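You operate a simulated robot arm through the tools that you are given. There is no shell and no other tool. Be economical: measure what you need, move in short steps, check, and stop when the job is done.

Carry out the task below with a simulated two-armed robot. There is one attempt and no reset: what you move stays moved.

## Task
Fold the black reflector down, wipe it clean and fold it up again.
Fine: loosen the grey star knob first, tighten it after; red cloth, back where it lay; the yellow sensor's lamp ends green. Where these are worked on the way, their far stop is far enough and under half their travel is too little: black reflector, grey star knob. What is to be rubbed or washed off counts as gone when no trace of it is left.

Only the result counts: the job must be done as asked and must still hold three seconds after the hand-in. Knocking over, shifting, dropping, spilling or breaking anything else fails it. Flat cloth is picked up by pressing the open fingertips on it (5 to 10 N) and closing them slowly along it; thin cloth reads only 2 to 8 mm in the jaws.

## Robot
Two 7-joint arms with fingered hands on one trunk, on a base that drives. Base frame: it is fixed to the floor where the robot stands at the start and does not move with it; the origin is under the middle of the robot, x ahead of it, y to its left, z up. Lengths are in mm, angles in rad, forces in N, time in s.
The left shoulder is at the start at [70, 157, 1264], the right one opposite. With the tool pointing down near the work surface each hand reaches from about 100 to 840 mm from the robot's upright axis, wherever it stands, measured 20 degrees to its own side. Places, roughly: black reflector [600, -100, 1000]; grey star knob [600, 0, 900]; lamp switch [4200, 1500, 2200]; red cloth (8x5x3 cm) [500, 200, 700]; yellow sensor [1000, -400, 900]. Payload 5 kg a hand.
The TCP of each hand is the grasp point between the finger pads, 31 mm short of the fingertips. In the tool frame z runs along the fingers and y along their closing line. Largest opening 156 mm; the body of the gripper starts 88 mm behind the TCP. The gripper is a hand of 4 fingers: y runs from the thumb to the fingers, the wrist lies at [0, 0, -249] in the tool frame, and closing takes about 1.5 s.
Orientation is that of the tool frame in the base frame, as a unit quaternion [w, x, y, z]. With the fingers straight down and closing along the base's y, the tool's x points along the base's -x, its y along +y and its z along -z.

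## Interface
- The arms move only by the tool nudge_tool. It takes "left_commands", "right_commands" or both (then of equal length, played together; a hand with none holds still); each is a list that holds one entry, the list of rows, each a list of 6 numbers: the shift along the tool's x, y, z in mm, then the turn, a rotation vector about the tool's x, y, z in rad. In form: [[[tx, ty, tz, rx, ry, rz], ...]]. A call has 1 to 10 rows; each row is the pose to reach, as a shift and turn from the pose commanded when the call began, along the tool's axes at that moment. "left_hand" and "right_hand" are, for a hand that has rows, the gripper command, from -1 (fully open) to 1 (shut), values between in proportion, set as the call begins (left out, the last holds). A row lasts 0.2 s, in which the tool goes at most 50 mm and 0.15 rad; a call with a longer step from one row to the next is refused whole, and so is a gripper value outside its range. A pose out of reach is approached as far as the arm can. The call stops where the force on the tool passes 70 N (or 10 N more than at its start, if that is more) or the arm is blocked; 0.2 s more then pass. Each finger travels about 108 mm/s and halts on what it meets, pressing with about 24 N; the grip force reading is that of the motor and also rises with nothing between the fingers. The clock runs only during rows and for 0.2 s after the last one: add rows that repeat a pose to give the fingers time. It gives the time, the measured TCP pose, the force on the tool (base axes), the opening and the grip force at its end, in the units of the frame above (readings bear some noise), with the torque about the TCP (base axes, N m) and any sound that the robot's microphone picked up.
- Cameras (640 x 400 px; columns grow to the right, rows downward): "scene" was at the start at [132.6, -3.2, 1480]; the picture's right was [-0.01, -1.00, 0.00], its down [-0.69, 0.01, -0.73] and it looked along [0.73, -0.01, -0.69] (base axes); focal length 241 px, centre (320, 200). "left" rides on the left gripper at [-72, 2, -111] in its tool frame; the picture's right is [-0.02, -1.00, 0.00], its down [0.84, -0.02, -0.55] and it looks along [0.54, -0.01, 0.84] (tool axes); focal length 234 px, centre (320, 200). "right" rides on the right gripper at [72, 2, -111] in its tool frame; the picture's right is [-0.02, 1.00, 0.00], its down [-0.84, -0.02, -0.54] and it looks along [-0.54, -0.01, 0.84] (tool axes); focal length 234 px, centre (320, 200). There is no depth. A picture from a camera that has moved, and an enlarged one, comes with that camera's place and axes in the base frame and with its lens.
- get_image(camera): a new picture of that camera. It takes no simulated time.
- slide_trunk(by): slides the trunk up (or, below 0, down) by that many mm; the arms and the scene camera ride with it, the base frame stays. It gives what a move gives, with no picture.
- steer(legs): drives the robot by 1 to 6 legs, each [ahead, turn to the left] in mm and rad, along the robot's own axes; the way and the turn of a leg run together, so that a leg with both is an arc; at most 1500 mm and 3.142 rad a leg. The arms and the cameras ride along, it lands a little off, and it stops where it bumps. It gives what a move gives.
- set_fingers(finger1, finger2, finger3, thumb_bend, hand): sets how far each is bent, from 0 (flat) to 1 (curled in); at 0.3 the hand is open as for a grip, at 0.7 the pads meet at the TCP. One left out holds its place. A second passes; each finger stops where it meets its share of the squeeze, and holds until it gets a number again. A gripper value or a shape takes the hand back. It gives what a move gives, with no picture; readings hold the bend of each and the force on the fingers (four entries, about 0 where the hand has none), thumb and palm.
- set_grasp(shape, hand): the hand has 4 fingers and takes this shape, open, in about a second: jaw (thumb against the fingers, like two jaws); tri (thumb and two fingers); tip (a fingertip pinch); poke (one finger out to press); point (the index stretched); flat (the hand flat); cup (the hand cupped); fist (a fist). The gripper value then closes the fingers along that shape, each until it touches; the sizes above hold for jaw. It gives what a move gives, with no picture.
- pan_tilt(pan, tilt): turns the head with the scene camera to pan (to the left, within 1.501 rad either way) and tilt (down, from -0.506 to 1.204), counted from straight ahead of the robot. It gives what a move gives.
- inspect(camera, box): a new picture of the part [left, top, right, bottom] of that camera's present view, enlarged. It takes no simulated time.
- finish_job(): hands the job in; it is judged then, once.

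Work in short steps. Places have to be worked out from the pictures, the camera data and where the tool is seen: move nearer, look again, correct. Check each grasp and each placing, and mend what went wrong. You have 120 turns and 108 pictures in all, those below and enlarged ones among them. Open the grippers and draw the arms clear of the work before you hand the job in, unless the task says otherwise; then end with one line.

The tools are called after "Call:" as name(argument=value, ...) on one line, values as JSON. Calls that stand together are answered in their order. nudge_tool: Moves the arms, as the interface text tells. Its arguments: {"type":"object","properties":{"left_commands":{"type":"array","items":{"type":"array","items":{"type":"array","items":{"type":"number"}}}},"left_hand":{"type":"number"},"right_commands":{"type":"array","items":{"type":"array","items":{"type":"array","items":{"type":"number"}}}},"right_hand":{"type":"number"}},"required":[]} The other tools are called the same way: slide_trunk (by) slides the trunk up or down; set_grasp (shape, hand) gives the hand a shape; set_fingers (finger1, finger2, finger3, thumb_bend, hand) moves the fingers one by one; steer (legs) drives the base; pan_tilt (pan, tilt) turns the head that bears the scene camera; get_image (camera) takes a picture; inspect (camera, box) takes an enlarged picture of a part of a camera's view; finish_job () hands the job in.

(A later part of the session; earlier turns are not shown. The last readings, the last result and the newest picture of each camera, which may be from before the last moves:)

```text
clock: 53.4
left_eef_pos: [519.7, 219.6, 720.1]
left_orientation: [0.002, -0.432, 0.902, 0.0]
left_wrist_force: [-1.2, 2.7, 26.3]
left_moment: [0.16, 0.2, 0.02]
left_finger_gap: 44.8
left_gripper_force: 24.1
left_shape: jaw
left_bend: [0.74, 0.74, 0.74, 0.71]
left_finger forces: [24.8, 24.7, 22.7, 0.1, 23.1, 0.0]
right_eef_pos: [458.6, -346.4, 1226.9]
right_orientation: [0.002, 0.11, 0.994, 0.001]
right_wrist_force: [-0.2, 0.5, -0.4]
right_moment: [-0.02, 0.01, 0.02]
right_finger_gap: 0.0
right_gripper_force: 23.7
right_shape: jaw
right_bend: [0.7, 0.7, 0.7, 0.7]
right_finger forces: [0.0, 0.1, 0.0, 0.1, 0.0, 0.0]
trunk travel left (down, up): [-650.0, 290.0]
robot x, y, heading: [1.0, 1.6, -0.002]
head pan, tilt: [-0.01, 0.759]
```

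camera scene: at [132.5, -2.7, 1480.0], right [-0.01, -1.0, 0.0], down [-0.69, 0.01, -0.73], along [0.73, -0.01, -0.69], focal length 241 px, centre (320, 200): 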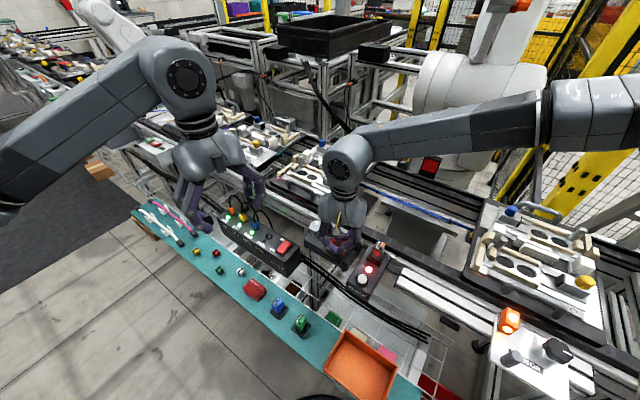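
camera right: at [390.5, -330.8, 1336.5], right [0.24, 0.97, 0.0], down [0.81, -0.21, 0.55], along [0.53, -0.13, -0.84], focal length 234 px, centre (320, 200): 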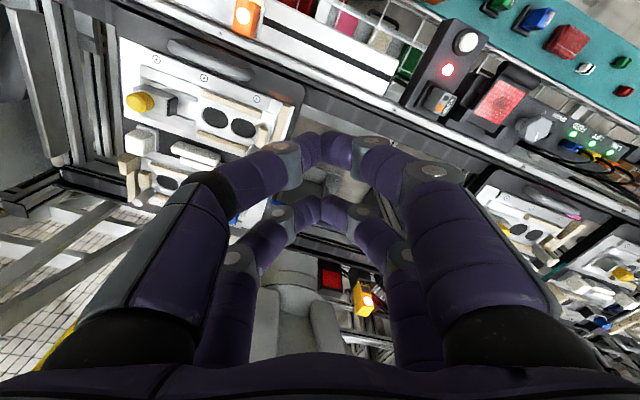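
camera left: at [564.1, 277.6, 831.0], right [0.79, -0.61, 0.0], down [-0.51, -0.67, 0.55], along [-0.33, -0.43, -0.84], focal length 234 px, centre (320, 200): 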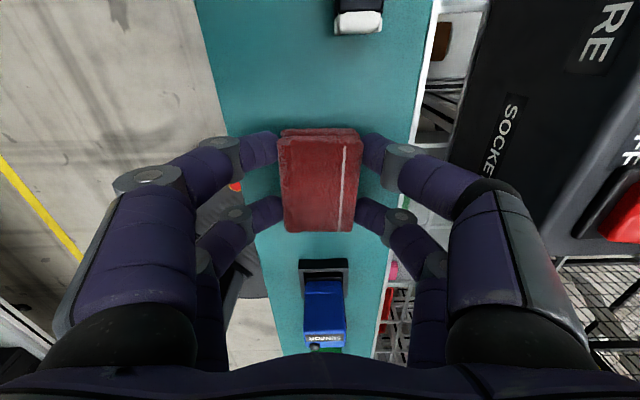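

Contact: the cloth sits on the bench. Open and lift away, then check it.

Call:
nudge_tool(left_commands=[[[0, 0, -3, 0, 0, 0], [0, 0, -3, 0, 0, 0], [0, 0, -3, 0, 0, 0], [0, 0, -3, 0, 0, 0], [0, 0, -40, 0, 0, 0], [0, 0, -85, 0, 0, 0], [0, 0, -130, 0, 0, 0], [0, 0, -175, 0, 0, 0], [0, 0, -220, 0, 0, 0], [0, 0, -265, 0, 0, 0]]], left_hand=-0.2)

Call:
inspect(camera="scene", box=[180, 180, 380, 330])

Call:
get_image(camera="left")

```text
clock: 55.6
left_eef_pos: [518.7, 219.4, 982.4]
left_orientation: [0.0, -0.432, 0.902, 0.0]
left_wrist_force: [-0.2, -0.7, -0.1]
left_moment: [-0.03, 0.0, 0.0]
left_finger_gap: 93.3
left_gripper_force: 0.0
left_shape: jaw
left_bend: [0.32, 0.32, 0.32, 0.7]
left_finger forces: [0.0, 0.0, 0.1, 0.0, 0.1, 0.0]
right_eef_pos: [462.0, -346.0, 1227.1]
right_orientation: [0.001, 0.111, 0.994, 0.0]
right_wrist_force: [0.1, 0.0, -0.6]
right_moment: [0.02, 0.0, 0.0]
right_finger_gap: 0.3
right_gripper_force: 24.4
right_shape: jaw
right_bend: [0.7, 0.7, 0.7, 0.7]
right_finger forces: [0.1, 0.0, 0.0, 0.0, 0.1, 0.0]
trunk travel left (down, up): [-650.0, 290.0]
robot x, y, heading: [-1.3, -2.5, -0.005]
head pan, tilt: [-0.01, 0.759]
```

```text
2.67 times, centred on (280, 255) of scene
camera zoom: at [131.8, -3.1, 1480.0], right [-0.01, -1.0, 0.0], down [-0.69, 0.01, -0.73], along [0.73, -0.01, -0.69], focal length 642 px, centre (427, 53)
```

zoom: 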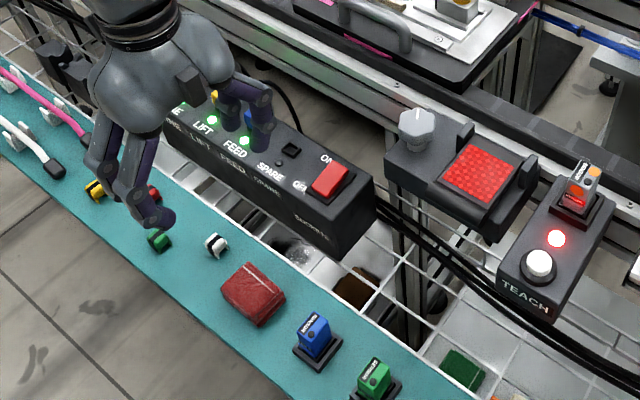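

```text
51 pictures are left
camera left: at [562.2, 278.1, 1092.9], right [0.79, -0.61, 0.0], down [-0.51, -0.67, 0.55], along [-0.33, -0.43, -0.84], focal length 234 px, centre (320, 200)
```

left: 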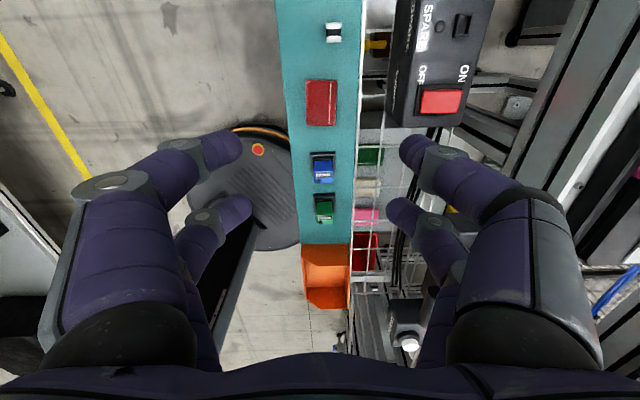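

Cloth is back in place. For folding up, I'll pinch the lip bar's two ends from above with the left hand (closing along the bar axis) and carry it along the arc. Move above the bar.

Call:
nudge_tool(left_commands=[[[22, -12, -20, 0, 0, 0.146], [43, -24, -40, 0, 0, 0.292], [65, -37, -60, 0, 0, 0.438], [86, -49, -78, 0, 0, 0.584], [108, -61, -78, 0, 0, 0.73], [130, -73, -78, 0, 0, 0.876], [151, -86, -78, 0, 0, 1.022], [173, -98, -78, 0, 0, 1.168], [195, -110, -78, 0, 0, 1.314], [216, -122, -78, 0, 0, 1.46]]], left_hand=-0.6)

Call:
get_image(camera="left")

```text
clock: 57.8
left_eef_pos: [480.1, -24.5, 1059.2]
left_orientation: [0.001, 0.281, 0.96, 0.0]
left_wrist_force: [-0.5, -0.8, 0.2]
left_moment: [0.04, -0.02, -0.01]
left_finger_gap: 124.7
left_gripper_force: 0.0
left_shape: jaw
left_bend: [0.26, 0.26, 0.26, 0.47]
left_finger forces: [0.1, 0.1, 0.1, 0.0, 0.0, 0.0]
right_eef_pos: [462.6, -347.5, 1225.9]
right_orientation: [0.0, 0.11, 0.994, 0.0]
right_wrist_force: [0.2, -0.5, -0.8]
right_moment: [0.06, 0.0, -0.04]
right_finger_gap: 0.0
right_gripper_force: 23.5
right_shape: jaw
right_bend: [0.7, 0.7, 0.7, 0.7]
right_finger forces: [0.0, 0.0, 0.0, 0.1, 0.0, 0.1]
trunk travel left (down, up): [-650.0, 290.0]
robot x, y, heading: [-4.2, -2.8, 0.005]
head pan, tilt: [-0.01, 0.759]
```

```text
50 pictures are left
camera left: at [541.4, -61.8, 1170.4], right [-0.52, -0.86, 0.0], down [-0.72, 0.43, 0.55], along [-0.47, 0.28, -0.84], focal length 234 px, centre (320, 200)
```

left: 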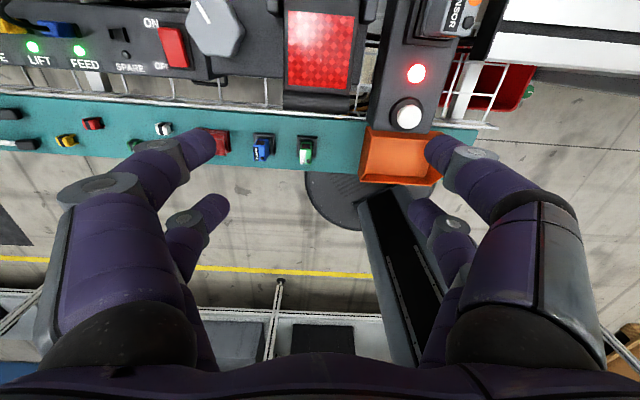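

Bar centre ≈ (505,-38), about 71 mm wide; the TEACH button (z≈908) is near, so I use a narrower opening. Descend to z≈985 and look.

Call:
nudge_tool(left_commands=[[[-4, 2, 35, 0, 0, 0], [-4, 2, 74, 0, 0, 0], [-4, 2, 74, 0, 0, 0], [-4, 2, 74, 0, 0, 0]]], left_hand=-0.2)

Call:
get_image(camera="left")

Call:
inspect(camera="scene", box=[270, 180, 410, 300])

```text
clock: 58.8
left_eef_pos: [485.2, -26.7, 984.8]
left_orientation: [0.0, 0.28, 0.96, 0.0]
left_wrist_force: [-0.6, 0.2, -0.2]
left_moment: [-0.01, 0.02, -0.04]
left_finger_gap: 94.1
left_gripper_force: 0.0
left_shape: jaw
left_bend: [0.32, 0.32, 0.32, 0.7]
left_finger forces: [0.1, 0.0, 0.0, 0.1, 0.1, 0.0]
right_eef_pos: [463.0, -346.2, 1226.0]
right_orientation: [0.0, 0.11, 0.994, 0.0]
right_wrist_force: [0.1, -0.2, 0.1]
right_moment: [-0.01, 0.0, 0.0]
right_finger_gap: 0.1
right_gripper_force: 24.1
right_shape: jaw
right_bend: [0.7, 0.7, 0.7, 0.7]
right_finger forces: [0.1, 0.1, 0.0, 0.0, 0.0, 0.1]
trunk travel left (down, up): [-650.0, 290.0]
robot x, y, heading: [-1.3, -1.7, 0.001]
head pan, tilt: [-0.01, 0.759]
```

```text
49 pictures are left
camera left: at [547.0, -63.1, 1095.8], right [-0.52, -0.86, 0.0], down [-0.72, 0.43, 0.55], along [-0.47, 0.28, -0.84], focal length 234 px, centre (320, 200)
```

left: 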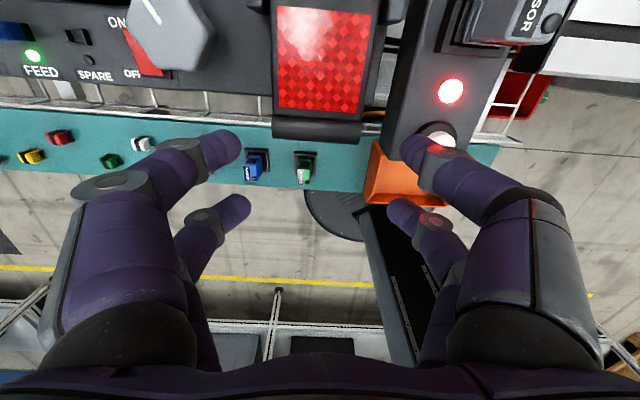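

```text
3.33 times, centred on (340, 240) of scene
camera zoom: at [132.7, -3.3, 1480.0], right [-0.01, -1.0, 0.0], down [-0.69, 0.01, -0.73], along [0.73, -0.01, -0.69], focal length 803 px, centre (253, 67)
```

zoom: 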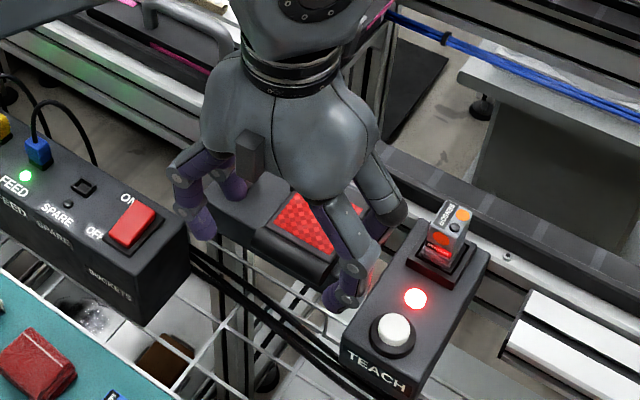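

Bar overhangs the bracket's front edge. Descend to TCP z≈949 (tips ≈ 918) and close on the bar ends.

Call:
nudge_tool(left_commands=[[[-1, 2, 20, 0, 0, 0], [-1, 2, 32, 0, 0, 0], [-1, 2, 36, 0, 0, 0]]])

Call:
nudge_tool(left_commands=[[[0, 0, 0, 0, 0, 0], [0, 0, 0, 0, 0, 0], [0, 0, 0, 0, 0, 0], [0, 0, 0, 0, 0, 0], [0, 0, 0, 0, 0, 0], [0, 0, 0, 0, 0, 0], [0, 0, 0, 0, 0, 0]]], left_hand=1)

Call:
get_image(camera="left")

Call:
inspect(camera="scene", box=[270, 180, 410, 300])

```text
clock: 59.6
left_eef_pos: [486.0, -25.0, 949.2]
left_orientation: [-0.001, 0.279, 0.96, 0.0]
left_wrist_force: [0.7, -0.6, 0.0]
left_moment: [0.0, 0.05, -0.01]
left_finger_gap: 93.9
left_gripper_force: 0.0
left_shape: jaw
left_bend: [0.32, 0.32, 0.32, 0.7]
left_finger forces: [0.0, 0.0, 0.1, 0.0, 0.0, 0.0]
right_eef_pos: [461.7, -344.7, 1225.1]
right_orientation: [0.001, 0.111, 0.994, 0.0]
right_wrist_force: [-0.6, 0.1, -0.2]
right_moment: [0.02, -0.02, 0.01]
right_finger_gap: 0.0
right_gripper_force: 23.8
right_shape: jaw
right_bend: [0.7, 0.7, 0.7, 0.7]
right_finger forces: [0.0, 0.0, 0.0, 0.0, 0.0, 0.0]
trunk travel left (down, up): [-650.0, 290.0]
robot x, y, heading: [3.4, -0.8, -0.001]
head pan, tilt: [-0.01, 0.759]
```

```text
clock: 61.2
left_eef_pos: [487.4, -24.1, 951.5]
left_orientation: [0.001, 0.278, 0.96, -0.001]
left_wrist_force: [6.1, -0.4, 24.6]
left_moment: [-0.2, -0.73, -0.28]
left_finger_gap: 28.6
left_gripper_force: 23.3
left_shape: jaw
left_bend: [0.75, 0.7, 0.7, 0.71]
left_finger forces: [42.9, 0.1, 0.0, 0.0, 34.4, 0.1]
right_eef_pos: [461.5, -345.7, 1226.0]
right_orientation: [0.001, 0.111, 0.994, 0.0]
right_wrist_force: [0.4, 0.1, 0.0]
right_moment: [-0.02, -0.02, 0.02]
right_finger_gap: 0.0
right_gripper_force: 24.2
right_shape: jaw
right_bend: [0.7, 0.7, 0.7, 0.7]
right_finger forces: [0.1, 0.1, 0.0, 0.1, 0.0, 0.1]
trunk travel left (down, up): [-650.0, 290.0]
robot x, y, heading: [0.6, 0.2, 0.004]
head pan, tilt: [-0.01, 0.759]
```

```text
47 pictures are left
camera left: at [548.5, -61.1, 1062.1], right [-0.52, -0.86, 0.0], down [-0.72, 0.43, 0.54], along [-0.46, 0.28, -0.84], focal length 234 px, centre (320, 200)
```

left: 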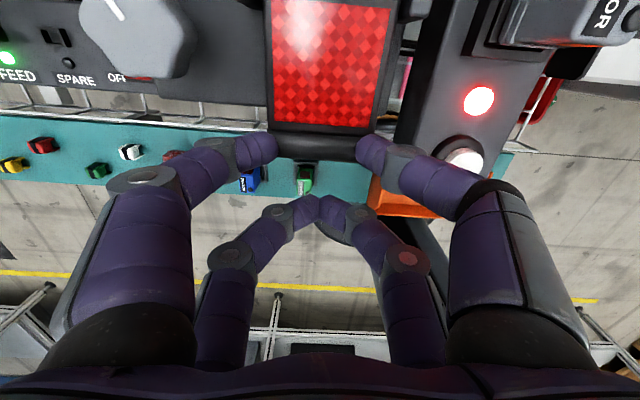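

```text
3.33 times, centred on (340, 240) of scene
camera zoom: at [131.3, -2.8, 1480.4], right [-0.01, -1.0, 0.0], down [-0.69, 0.01, -0.73], along [0.73, -0.01, -0.69], focal length 803 px, centre (253, 67)
```

zoom: 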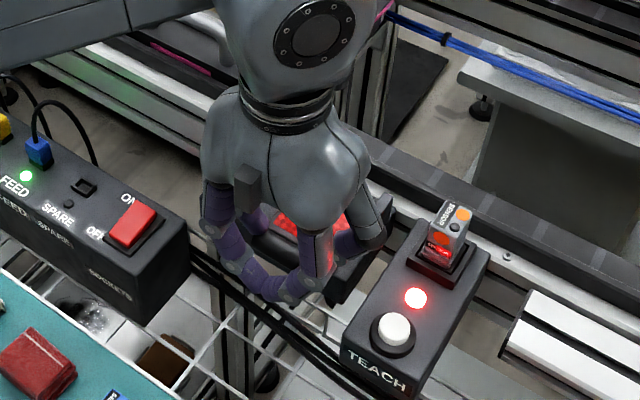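

The front finger pair holds the bar ends (43/34 N). Lift along the arc about the hinge (R≈77): first to ~35°.

Call:
nudge_tool(left_commands=[[[0, 0, -8, 0, 0, 0], [-1, 0, -16, 0, 0, 0], [-3, 0, -24, 0, 0, 0], [-7, 0, -33, 0, 0, 0], [-12, 0, -42, 0, 0, 0]]])

Call:
get_image(camera="left")

```text
clock: 62.4
left_eef_pos: [498.3, -25.7, 990.3]
left_orientation: [0.0, 0.278, 0.961, 0.0]
left_wrist_force: [9.0, 12.6, -0.3]
left_moment: [0.32, -0.23, 0.22]
left_finger_gap: 18.5
left_gripper_force: 24.0
left_shape: jaw
left_bend: [0.74, 0.7, 0.7, 0.75]
left_finger forces: [15.7, 0.1, 0.0, 0.1, 0.0, 0.0]
right_eef_pos: [463.5, -343.4, 1225.2]
right_orientation: [-0.001, 0.11, 0.994, -0.001]
right_wrist_force: [0.5, 0.9, 0.6]
right_moment: [-0.01, -0.01, 0.03]
right_finger_gap: 0.0
right_gripper_force: 24.1
right_shape: jaw
right_bend: [0.7, 0.7, 0.7, 0.7]
right_finger forces: [0.0, 0.0, 0.0, 0.0, 0.0, 0.1]
trunk travel left (down, up): [-650.0, 290.0]
robot x, y, heading: [-0.3, 1.5, 0.0]
head pan, tilt: [-0.01, 0.759]
```

```text
45 pictures are left
camera left: at [560.9, -62.9, 1100.9], right [-0.51, -0.86, 0.0], down [-0.72, 0.43, 0.55], along [-0.47, 0.28, -0.84], focal length 234 px, centre (320, 200)
```

left: 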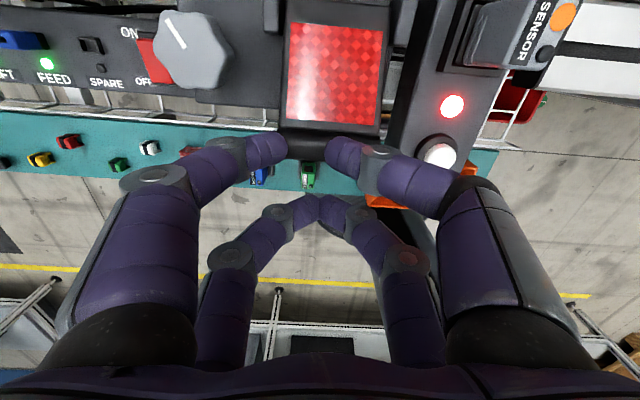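

The thumb slipped over the bar. Check from the scene camera how far the reflector is.

Call:
inspect(camera="scene", box=[290, 190, 400, 285])

Call:
inspect(camera="right", box=[420, 30, 580, 150])

```text
4.21 times, centred on (345, 238) of scene
camera zoom: at [135.3, 0.2, 1479.7], right [-0.01, -1.0, 0.0], down [-0.69, 0.0, -0.72], along [0.72, -0.01, -0.69], focal length 1014 px, centre (215, 42)
```

zoom: 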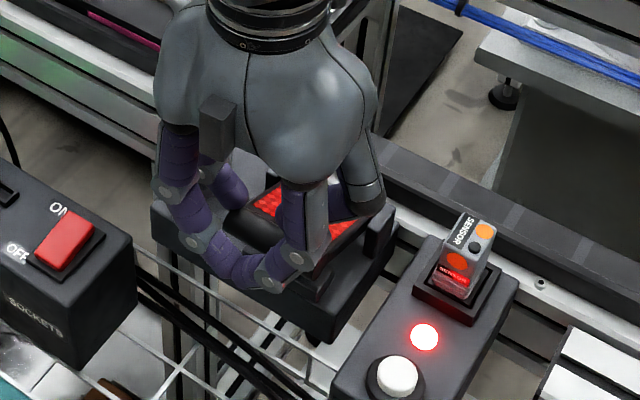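

```text
3.33 times, centred on (500, 90) of right
camera zoom: at [394.8, -324.9, 1336.6], right [0.24, 0.97, 0.0], down [0.81, -0.2, 0.54], along [0.53, -0.13, -0.84], focal length 781 px, centre (-280, 567)
```

zoom: 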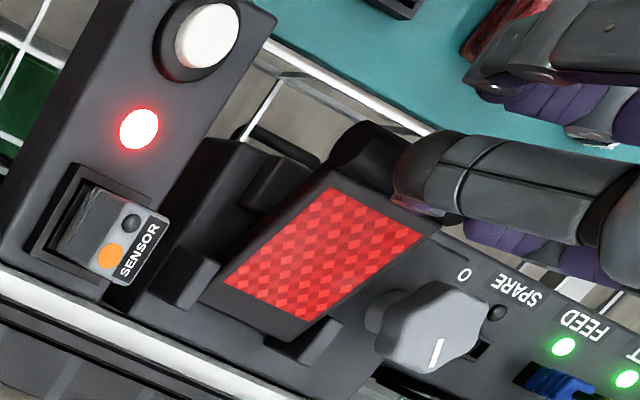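

The plate is raised ~30° and held by one side. Now I push forward with the rear finger pair against the bar's outer side while rising slowly.

Call:
nudge_tool(left_commands=[[[-10, 0, 3, 0, 0, 0], [-20, 0, 3, 0, 0, 0], [-30, 0, 0, 0, 0, 0], [-40, 0, -5, 0, 0, 0], [-48, 0, -10, 0, 0, 0]]])

Call:
get_image(camera="left")

Call:
inspect(camera="scene", box=[290, 190, 400, 285])

Call:
inspect(camera="right", box=[420, 30, 580, 150])

```text
clock: 63.6
left_eef_pos: [527.1, -56.0, 1008.5]
left_orientation: [0.001, 0.282, 0.959, -0.001]
left_wrist_force: [-38.7, 15.2, 36.7]
left_moment: [0.78, 1.88, 0.0]
left_finger_gap: 16.1
left_gripper_force: 24.1
left_shape: jaw
left_bend: [0.78, 0.7, 0.7, 0.75]
left_finger forces: [0.0, 0.0, 67.3, 0.0, 0.1, 0.1]
right_eef_pos: [453.0, -343.5, 1231.7]
right_orientation: [0.005, 0.111, 0.994, -0.001]
right_wrist_force: [-0.1, -0.9, 0.5]
right_moment: [0.01, -0.01, -0.02]
right_finger_gap: 0.0
right_gripper_force: 23.7
right_shape: jaw
right_bend: [0.7, 0.7, 0.7, 0.7]
right_finger forces: [0.1, 0.0, 0.0, 0.0, 0.1, 0.1]
trunk travel left (down, up): [-650.0, 290.0]
robot x, y, heading: [-2.0, 1.1, -0.003]
head pan, tilt: [-0.01, 0.759]
```

```text
42 pictures are left
camera left: at [588.2, -91.8, 1119.8], right [-0.52, -0.85, 0.0], down [-0.72, 0.44, 0.54], along [-0.46, 0.28, -0.84], focal length 234 px, centre (320, 200)
```

left: 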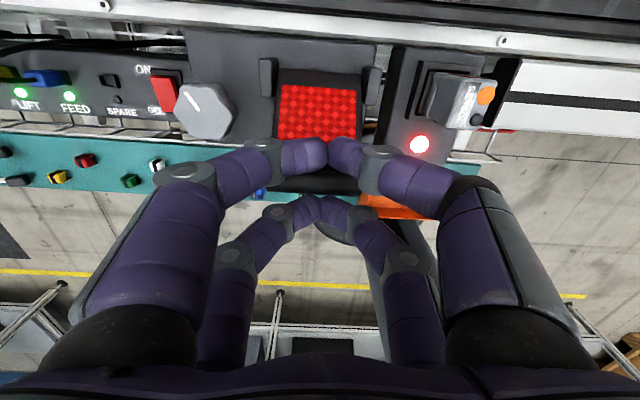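

```text
4.21 times, centred on (345, 238) of scene
camera zoom: at [121.2, -0.1, 1481.6], right [-0.01, -1.0, 0.0], down [-0.68, 0.01, -0.73], along [0.73, -0.01, -0.68], focal length 1014 px, centre (215, 42)
```

zoom: 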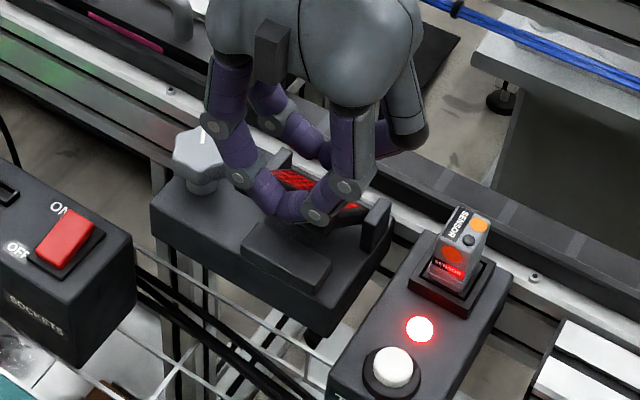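

```text
3.33 times, centred on (500, 90) of right
camera zoom: at [381.6, -325.5, 1341.0], right [0.24, 0.97, 0.0], down [0.81, -0.2, 0.55], along [0.54, -0.13, -0.83], focal length 781 px, centre (-280, 567)
```

zoom: 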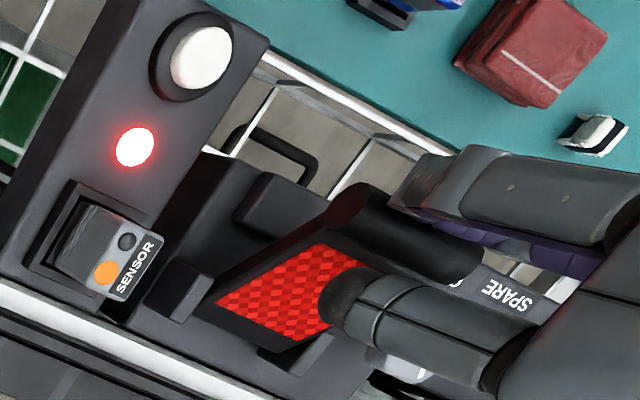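

The rear fingers ride above the bar's centre and jam. I lift straight up and see whether the plate stays, then use all fingertips in a row behind it (closing line along the normal).

Call:
nudge_tool(left_commands=[[[0, 0, -20, 0, 0, 0], [0, 0, -50, 0, 0, 0], [0, 0, -90, 0, 0, 0], [30, 0, -110, 0, 0, 0], [60, 0, -110, 0, 0, 0]]])

Call:
inspect(camera="scene", box=[290, 190, 400, 285])

Call:
inspect(camera="right", box=[420, 30, 580, 150])

```text
clock: 64.8
left_eef_pos: [483.3, -21.3, 1111.2]
left_orientation: [0.0, 0.279, 0.96, -0.001]
left_wrist_force: [0.5, 0.5, 0.3]
left_moment: [-0.03, -0.04, -0.01]
left_finger_gap: 15.7
left_gripper_force: 24.0
left_shape: jaw
left_bend: [0.78, 0.7, 0.7, 0.75]
left_finger forces: [0.0, 0.0, 0.1, 0.1, 0.1, 0.0]
right_eef_pos: [460.1, -345.1, 1227.3]
right_orientation: [0.002, 0.11, 0.994, -0.001]
right_wrist_force: [-0.1, -0.6, 0.7]
right_moment: [-0.05, -0.03, 0.01]
right_finger_gap: 0.1
right_gripper_force: 24.0
right_shape: jaw
right_bend: [0.7, 0.7, 0.7, 0.7]
right_finger forces: [0.0, 0.0, 0.0, 0.1, 0.0, 0.0]
trunk travel left (down, up): [-650.0, 290.0]
robot x, y, heading: [-2.5, 0.7, 0.0]
head pan, tilt: [-0.01, 0.759]
```

```text
4.21 times, centred on (345, 238) of scene
camera zoom: at [130.6, -0.9, 1480.2], right [-0.01, -1.0, 0.0], down [-0.69, 0.01, -0.73], along [0.73, -0.01, -0.69], focal length 1014 px, centre (215, 42)
```

zoom: 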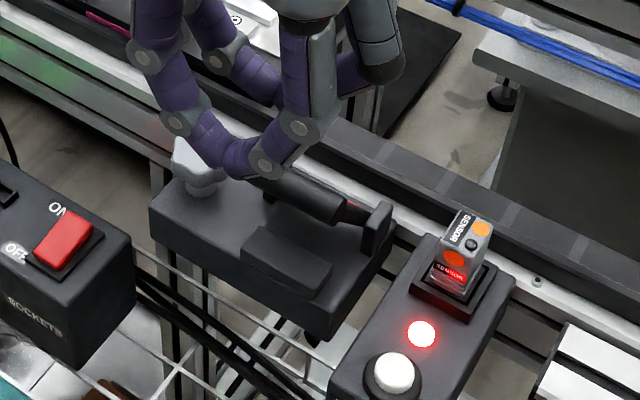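

```text
3.33 times, centred on (500, 90) of right
camera zoom: at [390.1, -326.2, 1337.8], right [0.24, 0.97, 0.0], down [0.81, -0.2, 0.55], along [0.53, -0.13, -0.84], focal length 781 px, centre (-280, 567)
```

zoom: 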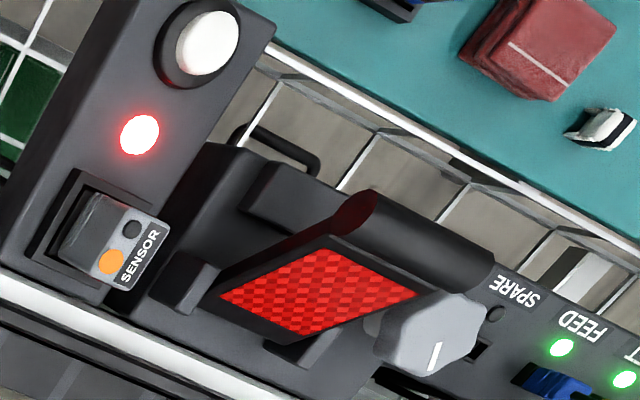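

The reflector stays at ~50° by friction. I rotate the hand 90° so all tips form a row parallel to the bar, behind it.

Call:
nudge_tool(left_commands=[[[0, 0, 0, 0, 0, -0.15], [0, 0, 0, 0, 0, -0.3], [0, 0, 0, 0, 0, -0.45], [0, 0, 0, 0, 0, -0.6], [0, 0, 0, 0, 0, -0.75], [0, 0, 0, 0, 0, -0.9], [0, 0, 0, 0, 0, -1.05], [0, 0, 0, 0, 0, -1.2], [0, 0, 0, 0, 0, -1.35], [0, 0, 0, 0, 0, -1.5]]], left_hand=1)

Call:
get_image(camera="left")

```text
clock: 67.0
left_eef_pos: [486.4, -23.8, 1110.1]
left_orientation: [0.001, -0.451, 0.892, 0.0]
left_wrist_force: [-0.6, 0.1, -0.4]
left_moment: [-0.02, -0.02, 0.0]
left_finger_gap: 15.8
left_gripper_force: 24.2
left_shape: jaw
left_bend: [0.78, 0.7, 0.7, 0.75]
left_finger forces: [0.1, 0.0, 0.0, 0.0, 0.1, 0.0]
right_eef_pos: [463.1, -345.6, 1225.4]
right_orientation: [0.001, 0.111, 0.994, 0.001]
right_wrist_force: [0.2, 0.2, -0.6]
right_moment: [-0.02, 0.01, 0.0]
right_finger_gap: 0.0
right_gripper_force: 24.3
right_shape: jaw
right_bend: [0.7, 0.7, 0.7, 0.7]
right_finger forces: [0.0, 0.1, 0.0, 0.0, 0.0, 0.1]
trunk travel left (down, up): [-650.0, 290.0]
robot x, y, heading: [-1.3, -1.6, -0.001]
head pan, tilt: [-0.01, 0.759]
```

```text
37 pictures are left
camera left: at [527.8, 35.8, 1221.9], right [0.82, -0.57, 0.0], down [-0.48, -0.69, 0.54], along [-0.31, -0.45, -0.84], focal length 234 px, centre (320, 200)
```

left: 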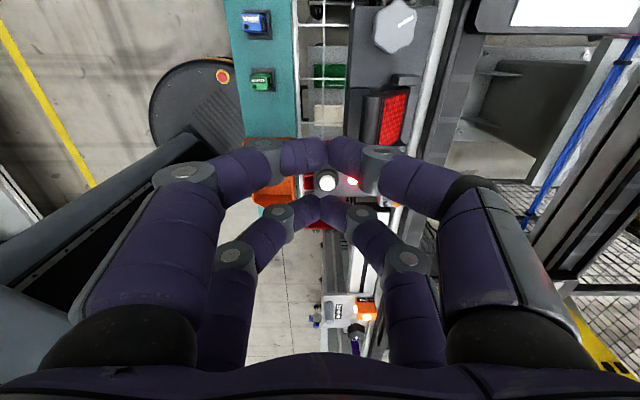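

I'll tilt the hand ~0.7 rad so the fingertips lead under and behind the bar, then lower behind it.

Call:
nudge_tool(left_commands=[[[0, 5, 0, 0.14, 0, 0], [-2, 10, 0, 0.28, 0, 0], [-4, 13, 10, 0.42, 0, 0], [-5, 16, 30, 0.56, 0, 0], [-5, 18, 55, 0.7, 0, 0], [-5, 16, 85, 0.7, 0, 0], [-5, 14, 118, 0.7, 0, 0]]])

Call:
inspect(camera="scene", box=[270, 170, 400, 285])

Call:
inspect(camera="right", box=[420, 30, 600, 165])

Call:
get_image(camera="left")

```text
clock: 68.6
left_eef_pos: [479.6, -9.8, 993.4]
left_orientation: [0.155, -0.423, 0.838, -0.307]
left_wrist_force: [0.9, 0.1, 0.2]
left_moment: [-0.03, 0.0, -0.01]
left_finger_gap: 15.7
left_gripper_force: 23.8
left_shape: jaw
left_bend: [0.78, 0.7, 0.7, 0.75]
left_finger forces: [0.0, 0.0, 0.0, 0.1, 0.0, 0.0]
right_eef_pos: [463.0, -344.5, 1227.0]
right_orientation: [0.0, 0.111, 0.994, 0.0]
right_wrist_force: [-0.8, 0.1, 0.1]
right_moment: [-0.06, -0.01, 0.05]
right_finger_gap: 0.0
right_gripper_force: 24.1
right_shape: jaw
right_bend: [0.7, 0.7, 0.7, 0.7]
right_finger forces: [0.0, 0.1, 0.0, 0.0, 0.0, 0.0]
trunk travel left (down, up): [-650.0, 290.0]
robot x, y, heading: [0.3, -3.0, -0.002]
head pan, tilt: [-0.01, 0.759]
```

```text
3.48 times, centred on (335, 228) of scene
camera zoom: at [132.6, -2.4, 1480.1], right [-0.01, -1.0, 0.0], down [-0.69, 0.01, -0.73], along [0.73, -0.01, -0.69], focal length 838 px, centre (268, 104)
```

zoom: 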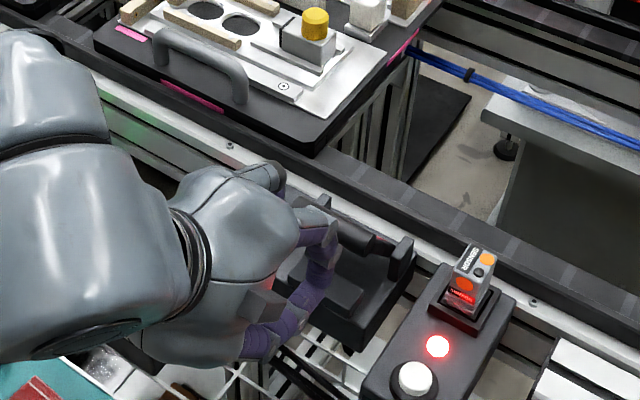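

```text
2.96 times, centred on (510, 98) of right
camera zoom: at [391.9, -327.6, 1336.8], right [0.24, 0.97, 0.0], down [0.81, -0.2, 0.55], along [0.53, -0.13, -0.84], focal length 694 px, centre (-243, 504)
```

zoom: 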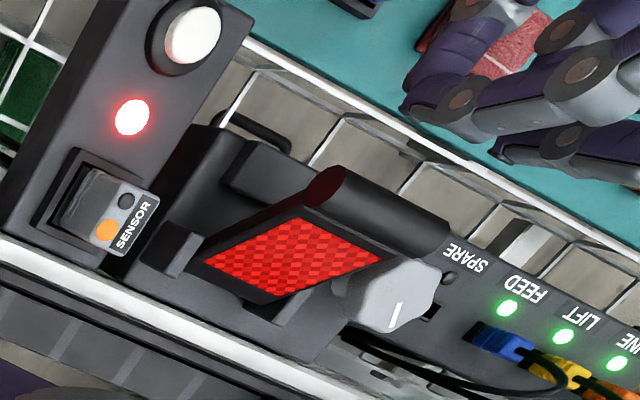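

```text
34 pictures are left
camera left: at [463.1, 91.4, 1077.1], right [0.63, -0.43, 0.65], down [-0.77, -0.47, 0.43], along [0.12, -0.77, -0.63], focal length 234 px, centre (320, 200)
```

left: 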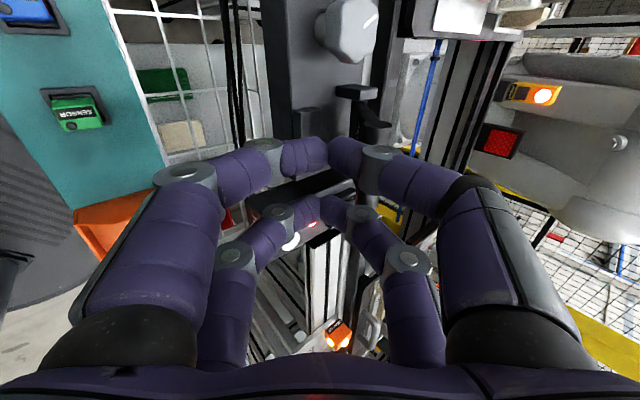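

Tips are ~45 mm behind and ~15 mm below the bar's centre, laterally centred. Push along the normal by 55 mm with slight rise.

Call:
nudge_tool(left_commands=[[[-1, -9, 8, 0, 0, 0], [-1, -18, 15, 0, 0, 0], [-2, -27, 22, 0, 0, 0], [-2, -36, 28, 0, 0, 0], [-3, -45, 32, 0, 0, 0]]])

Call:
inspect(camera="right", box=[420, 30, 600, 165])

Call:
inspect(camera="scene", box=[270, 170, 400, 285])

```text
clock: 69.8
left_eef_pos: [524.4, -42.7, 997.1]
left_orientation: [0.154, -0.423, 0.839, -0.306]
left_wrist_force: [-1.1, -0.9, -0.5]
left_moment: [-0.02, -0.01, -0.06]
left_finger_gap: 15.8
left_gripper_force: 24.5
left_shape: jaw
left_bend: [0.78, 0.7, 0.7, 0.75]
left_finger forces: [0.1, 0.1, 0.1, 0.0, 0.1, 0.0]
right_eef_pos: [461.5, -345.7, 1226.5]
right_orientation: [0.001, 0.11, 0.994, 0.0]
right_wrist_force: [-1.4, 0.7, 0.4]
right_moment: [0.0, 0.02, -0.01]
right_finger_gap: 0.0
right_gripper_force: 23.5
right_shape: jaw
right_bend: [0.7, 0.7, 0.7, 0.7]
right_finger forces: [0.0, 0.0, 0.1, 0.1, 0.1, 0.0]
trunk travel left (down, up): [-650.0, 290.0]
robot x, y, heading: [1.3, -2.0, -0.001]
head pan, tilt: [-0.01, 0.759]
```

```text
2.96 times, centred on (510, 98) of right
camera zoom: at [391.8, -328.0, 1336.7], right [0.24, 0.97, 0.0], down [0.81, -0.2, 0.55], along [0.53, -0.13, -0.84], focal length 694 px, centre (-243, 504)
```

zoom: 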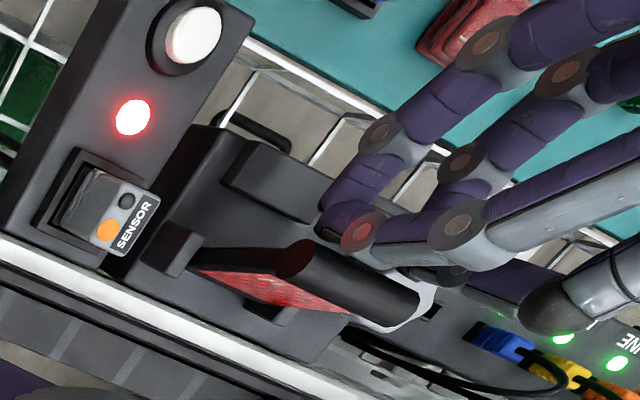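

```text
3.48 times, centred on (335, 228) of scene
camera zoom: at [132.4, -2.9, 1480.0], right [-0.01, -1.0, 0.0], down [-0.69, 0.01, -0.73], along [0.73, -0.01, -0.69], focal length 838 px, centre (268, 104)
```

zoom: 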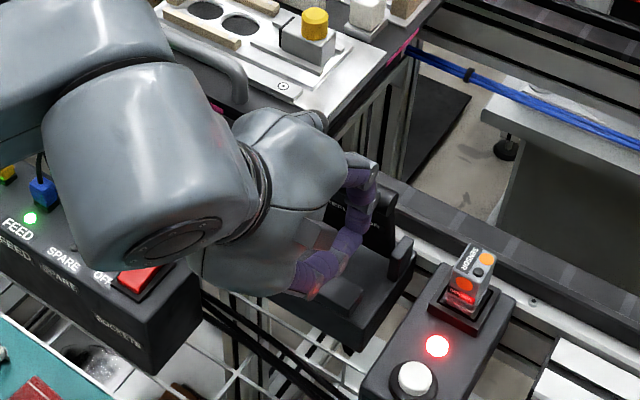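

Works: now ~70°. Continue ~25 mm more until it meets its stop.

Call:
nudge_tool(left_commands=[[[0, -6, 5, 0, 0, 0], [-1, -12, 10, 0, 0, 0], [-1, -17, 14, 0, 0, 0], [-1, -21, 17, 0, 0, 0]]])

Call:
inspect(camera="right", box=[420, 30, 600, 165])

```text
clock: 70.8
left_eef_pos: [544.1, -54.5, 1000.0]
left_orientation: [0.154, -0.423, 0.839, -0.307]
left_wrist_force: [-13.1, 15.1, 5.0]
left_moment: [-0.27, -0.1, -0.3]
left_finger_gap: 15.4
left_gripper_force: 23.8
left_shape: jaw
left_bend: [0.78, 0.7, 0.7, 0.75]
left_finger forces: [0.0, 0.1, 4.0, 0.0, 0.0, 0.0]
right_eef_pos: [459.7, -343.5, 1227.2]
right_orientation: [0.002, 0.109, 0.994, 0.0]
right_wrist_force: [0.4, 0.2, 0.2]
right_moment: [-0.03, -0.01, 0.01]
right_finger_gap: 0.0
right_gripper_force: 24.2
right_shape: jaw
right_bend: [0.7, 0.7, 0.7, 0.7]
right_finger forces: [0.0, 0.0, 0.1, 0.0, 0.0, 0.0]
trunk travel left (down, up): [-650.0, 290.0]
robot x, y, heading: [0.0, -1.6, -0.002]
head pan, tilt: [-0.01, 0.759]
```

```text
2.96 times, centred on (510, 98) of right
camera zoom: at [389.5, -325.4, 1338.1], right [0.24, 0.97, 0.0], down [0.81, -0.2, 0.55], along [0.53, -0.13, -0.84], focal length 694 px, centre (-243, 504)
```

zoom: 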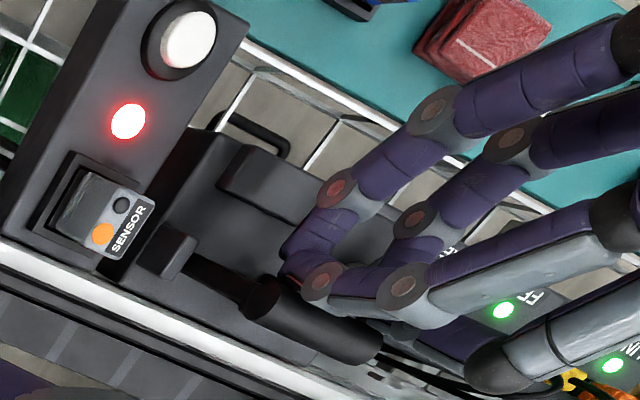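

Resistance of 20 N indicates the upright stop; one small extra push to confirm, and look at the yellow sensor's lamp.

Call:
nudge_tool(left_commands=[[[0, -2, 1.5, 0, 0, 0], [0, -3, 2.5, 0, 0, 0]]])

Call:
nudge_tool(left_commands=[[[0, 25, -20, 0, 0, 0], [0, 50, -40, 0, 0, 0], [0, 65, -70, 0, 0, 0], [0, 65, -110, 0, 0, 0]]])

Call:
inspect(camera="scene", box=[270, 130, 470, 280])

Call:
inspect(camera="right", box=[280, 30, 640, 330])

```text
clock: 71.4
left_eef_pos: [546.5, -56.3, 1001.2]
left_orientation: [0.155, -0.422, 0.838, -0.308]
left_wrist_force: [-22.1, 21.5, 9.9]
left_moment: [-0.48, -0.09, -0.2]
left_finger_gap: 14.3
left_gripper_force: 23.8
left_shape: jaw
left_bend: [0.78, 0.7, 0.7, 0.75]
left_finger forces: [0.1, 0.1, 7.7, 0.1, 10.1, 0.0]
right_eef_pos: [458.2, -342.4, 1229.4]
right_orientation: [0.003, 0.111, 0.994, -0.001]
right_wrist_force: [-0.7, 1.6, 0.1]
right_moment: [0.01, -0.02, -0.01]
right_finger_gap: 0.1
right_gripper_force: 23.8
right_shape: jaw
right_bend: [0.7, 0.7, 0.7, 0.7]
right_finger forces: [0.0, 0.0, 0.1, 0.0, 0.0, 0.1]
trunk travel left (down, up): [-650.0, 290.0]
robot x, y, heading: [-1.1, 1.7, 0.004]
head pan, tilt: [-0.01, 0.759]
```

```text
clock: 72.4
left_eef_pos: [451.2, 12.7, 1040.5]
left_orientation: [0.155, -0.423, 0.838, -0.307]
left_wrist_force: [0.1, -0.2, 0.3]
left_moment: [-0.02, 0.01, 0.03]
left_finger_gap: 14.7
left_gripper_force: 23.8
left_shape: jaw
left_bend: [0.78, 0.7, 0.7, 0.75]
left_finger forces: [0.1, 0.1, 0.0, 0.1, 0.0, 0.1]
right_eef_pos: [460.9, -345.1, 1227.0]
right_orientation: [0.001, 0.11, 0.994, 0.0]
right_wrist_force: [-0.5, 0.3, 0.0]
right_moment: [-0.03, -0.01, -0.03]
right_finger_gap: 0.0
right_gripper_force: 23.4
right_shape: jaw
right_bend: [0.7, 0.7, 0.7, 0.7]
right_finger forces: [0.0, 0.1, 0.0, 0.0, 0.0, 0.0]
trunk travel left (down, up): [-650.0, 290.0]
robot x, y, heading: [0.7, -1.5, -0.002]
head pan, tilt: [-0.01, 0.759]
```

```text
2.67 times, centred on (370, 205) of scene
camera zoom: at [131.4, -2.6, 1480.1], right [-0.01, -1.0, 0.0], down [-0.69, 0.01, -0.73], along [0.73, -0.01, -0.69], focal length 642 px, centre (187, 187)
```

zoom: 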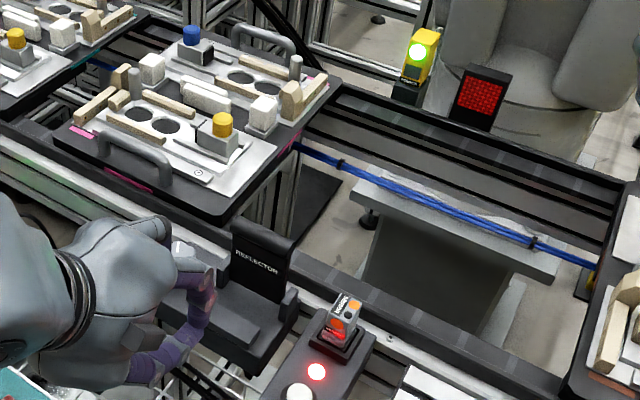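

```text
1.33 times, centred on (460, 180) of right
camera zoom: at [390.7, -327.8, 1337.0], right [0.24, 0.97, 0.0], down [0.81, -0.2, 0.55], along [0.53, -0.13, -0.84], focal length 312 px, centre (133, 227)
```

zoom: 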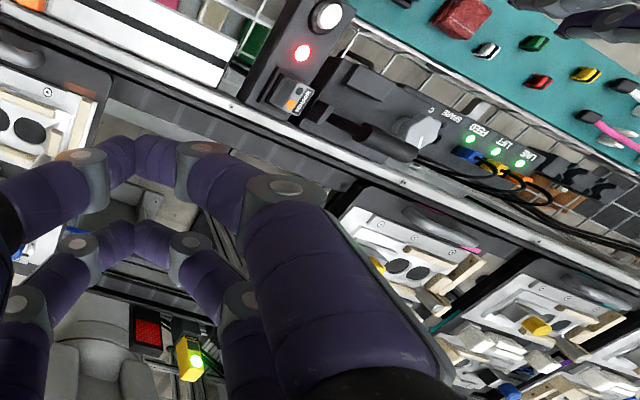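

Lamp is green with the reflector up. Now untilt and rise, then go above the knob for tightening.

Call:
nudge_tool(left_commands=[[[0, -11, -13, -0.14, 0, 0], [0, -22, -27, -0.28, 0, 0], [0, -34, -41, -0.42, 0, 0], [0, -45, -54, -0.56, 0, 0], [0, -50, -60, -0.7, 0, 0]]], left_hand=-0.2)

```text
clock: 73.6
left_eef_pos: [453.8, 12.4, 1119.0]
left_orientation: [-0.001, -0.451, 0.893, 0.002]
left_wrist_force: [-0.6, 0.4, 0.1]
left_moment: [0.0, 0.01, 0.01]
left_finger_gap: 93.3
left_gripper_force: 0.1
left_shape: jaw
left_bend: [0.32, 0.32, 0.32, 0.7]
left_finger forces: [0.0, 0.0, 0.0, 0.0, 0.0, 0.0]
right_eef_pos: [463.5, -346.5, 1225.3]
right_orientation: [0.001, 0.111, 0.994, 0.0]
right_wrist_force: [0.5, -0.1, 0.1]
right_moment: [0.0, -0.01, 0.02]
right_finger_gap: 0.2
right_gripper_force: 24.3
right_shape: jaw
right_bend: [0.7, 0.7, 0.7, 0.7]
right_finger forces: [0.0, 0.0, 0.0, 0.1, 0.0, 0.0]
trunk travel left (down, up): [-650.0, 290.0]
robot x, y, heading: [-0.8, 2.5, -0.003]
head pan, tilt: [-0.01, 0.759]
```

Upright and open. Move over the knob axis (601,10) with yaw ≈112° CCW.

Call:
nudge_tool(left_commands=[[[-12, -17, 0, 0, 0, -0.145], [-24, -34, 0, 0, 0, -0.29], [-37, -51, 0, 0, 0, -0.435], [-49, -68, 0, 0, 0, -0.58], [-61, -85, 0, 0, 0, -0.725], [-73, -102, 0, 0, 0, -0.87], [-86, -120, 0, 0, 0, -1.02]]])

Call:
get_image(camera="left")

```text
clock: 75.2
left_eef_pos: [600.5, 8.9, 1119.4]
left_orientation: [-0.001, 0.83, -0.558, 0.0]
left_wrist_force: [0.3, 0.3, -0.1]
left_moment: [0.0, -0.02, -0.02]
left_finger_gap: 93.1
left_gripper_force: 0.0
left_shape: jaw
left_bend: [0.32, 0.32, 0.32, 0.7]
left_finger forces: [0.1, 0.0, 0.0, 0.0, 0.0, 0.0]
right_eef_pos: [461.5, -347.1, 1225.7]
right_orientation: [0.0, 0.111, 0.994, 0.0]
right_wrist_force: [0.7, -0.8, 0.3]
right_moment: [0.02, 0.03, 0.01]
right_finger_gap: 0.0
right_gripper_force: 23.8
right_shape: jaw
right_bend: [0.7, 0.7, 0.7, 0.7]
right_finger forces: [0.1, 0.1, 0.0, 0.0, 0.1, 0.0]
trunk travel left (down, up): [-650.0, 290.0]
robot x, y, heading: [1.4, -3.3, -0.0]
head pan, tilt: [-0.01, 0.759]
```

```text
28 pictures are left
camera left: at [571.9, 77.0, 1229.4], right [0.92, 0.4, 0.0], down [0.33, -0.77, 0.54], along [0.22, -0.5, -0.84], focal length 234 px, centre (320, 200)
```

left: 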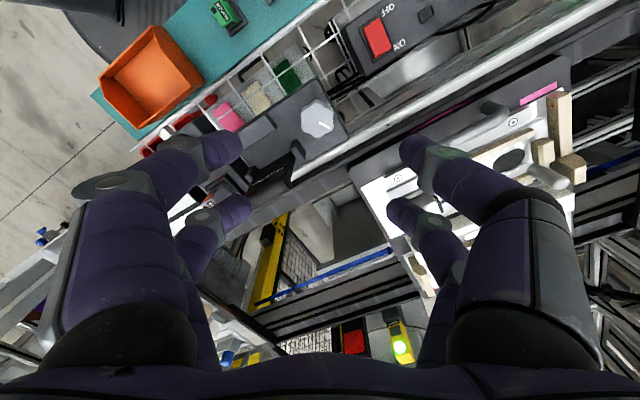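

Centred over the knob. Descend to z≈950, grip, and turn clockwise 1 rad.

Call:
nudge_tool(left_commands=[[[0, 0, 45, 0, 0, 0], [0, 0, 90, 0, 0, 0], [0, 0, 130, 0, 0, 0], [0, 0, 155, 0, 0, 0], [0, 0, 169, 0, 0, 0]]])

Call:
nudge_tool(left_commands=[[[0, 0, 0, 0, 0, 0], [0, 0, 0, 0, 0, 0], [0, 0, 0, 0, 0, 0], [0, 0, 0, 0, 0, 0], [0, 0, 0, 0, 0, 0], [0, 0, 0, 0, 0, 0], [0, 0, 0, 0, 0, 0]]], left_hand=1)

Call:
inspect(camera="left", box=[200, 100, 440, 280])

```text
clock: 76.4
left_eef_pos: [601.2, 8.9, 950.3]
left_orientation: [0.0, 0.829, -0.559, 0.0]
left_wrist_force: [0.0, 1.1, -0.4]
left_moment: [-0.01, -0.04, 0.0]
left_finger_gap: 93.3
left_gripper_force: 0.0
left_shape: jaw
left_bend: [0.32, 0.32, 0.32, 0.7]
left_finger forces: [0.1, 0.1, 0.1, 0.0, 0.0, 0.1]
right_eef_pos: [463.3, -346.8, 1227.0]
right_orientation: [0.0, 0.111, 0.994, 0.0]
right_wrist_force: [-0.6, 0.8, -0.2]
right_moment: [0.01, -0.01, -0.02]
right_finger_gap: 0.3
right_gripper_force: 24.2
right_shape: jaw
right_bend: [0.7, 0.7, 0.7, 0.7]
right_finger forces: [0.0, 0.1, 0.0, 0.1, 0.0, 0.0]
trunk travel left (down, up): [-650.0, 290.0]
robot x, y, heading: [-2.3, -1.8, 0.0]
head pan, tilt: [-0.01, 0.759]
```

```text
clock: 78.0
left_eef_pos: [599.6, 9.0, 950.2]
left_orientation: [0.0, 0.828, -0.56, -0.001]
left_wrist_force: [-7.4, 0.9, -9.3]
left_moment: [-0.03, 0.05, -0.01]
left_finger_gap: 7.0
left_gripper_force: 24.1
left_shape: jaw
left_bend: [0.72, 0.73, 0.72, 0.72]
left_finger forces: [22.5, 22.6, 24.4, 0.1, 17.2, 0.1]
right_eef_pos: [463.1, -346.0, 1226.6]
right_orientation: [0.001, 0.111, 0.994, 0.001]
right_wrist_force: [0.3, 0.0, -0.1]
right_moment: [-0.02, -0.01, -0.01]
right_finger_gap: 0.0
right_gripper_force: 23.4
right_shape: jaw
right_bend: [0.7, 0.7, 0.7, 0.7]
right_finger forces: [0.1, 0.0, 0.1, 0.0, 0.1, 0.1]
trunk travel left (down, up): [-650.0, 290.0]
robot x, y, heading: [-2.0, -1.0, -0.001]
head pan, tilt: [-0.01, 0.759]
```

```text
2.22 times, centred on (320, 190) of left
camera zoom: at [571.2, 76.1, 1060.9], right [0.92, 0.4, 0.0], down [0.33, -0.77, 0.54], along [0.21, -0.5, -0.84], focal length 520 px, centre (320, 222)
```

zoom: 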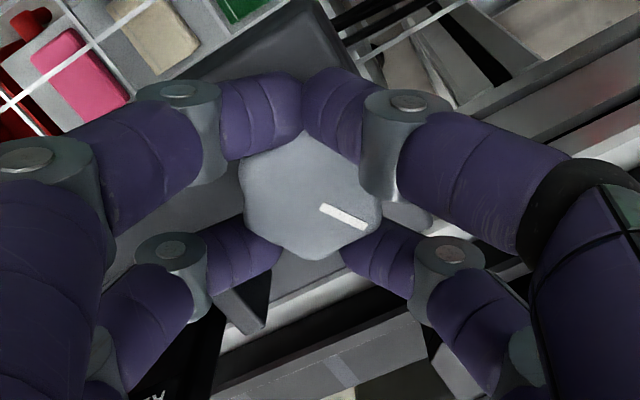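

Good grip on the knob. Turn clockwise by 1 rad.

Call:
nudge_tool(left_commands=[[[0, 0, 0, 0, 0, 0.1], [0, 0, 0, 0, 0, 0.2], [0, 0, 0, 0, 0, 0.3], [0, 0, 0, 0, 0, 0.4], [0, 0, 0, 0, 0, 0.5], [0, 0, 0, 0, 0, 0.6], [0, 0, 0, 0, 0, 0.7], [0, 0, 0, 0, 0, 0.8], [0, 0, 0, 0, 0, 0.9], [0, 0, 0, 0, 0, 1.0]]])

Call:
inspect(camera="left", box=[200, 100, 440, 280])

```text
clock: 80.2
left_eef_pos: [600.7, 8.0, 948.8]
left_orientation: [-0.001, -0.458, 0.889, 0.0]
left_wrist_force: [5.1, -12.5, 1.8]
left_moment: [-0.47, -0.14, 0.05]
left_finger_gap: 6.8
left_gripper_force: 24.4
left_shape: jaw
left_bend: [0.72, 0.73, 0.71, 0.72]
left_finger forces: [21.0, 23.9, 32.4, 0.0, 21.9, 0.0]
right_eef_pos: [463.3, -347.5, 1225.6]
right_orientation: [0.001, 0.111, 0.994, 0.001]
right_wrist_force: [-0.3, -1.2, 0.0]
right_moment: [0.01, 0.03, 0.01]
right_finger_gap: 0.0
right_gripper_force: 23.8
right_shape: jaw
right_bend: [0.7, 0.7, 0.7, 0.7]
right_finger forces: [0.1, 0.0, 0.0, 0.0, 0.1, 0.0]
trunk travel left (down, up): [-650.0, 290.0]
robot x, y, heading: [-2.1, 0.4, -0.003]
head pan, tilt: [-0.01, 0.759]
```

```text
2.22 times, centred on (320, 190) of left
camera zoom: at [641.0, 68.3, 1060.7], right [0.83, -0.56, 0.0], down [-0.47, -0.69, 0.54], along [-0.31, -0.45, -0.84], focal length 520 px, centre (320, 222)
```

zoom: 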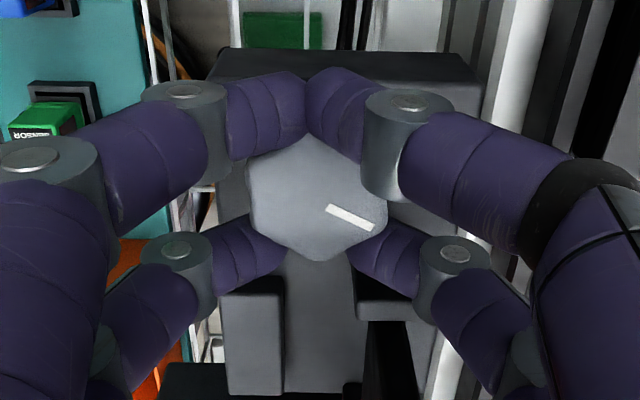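

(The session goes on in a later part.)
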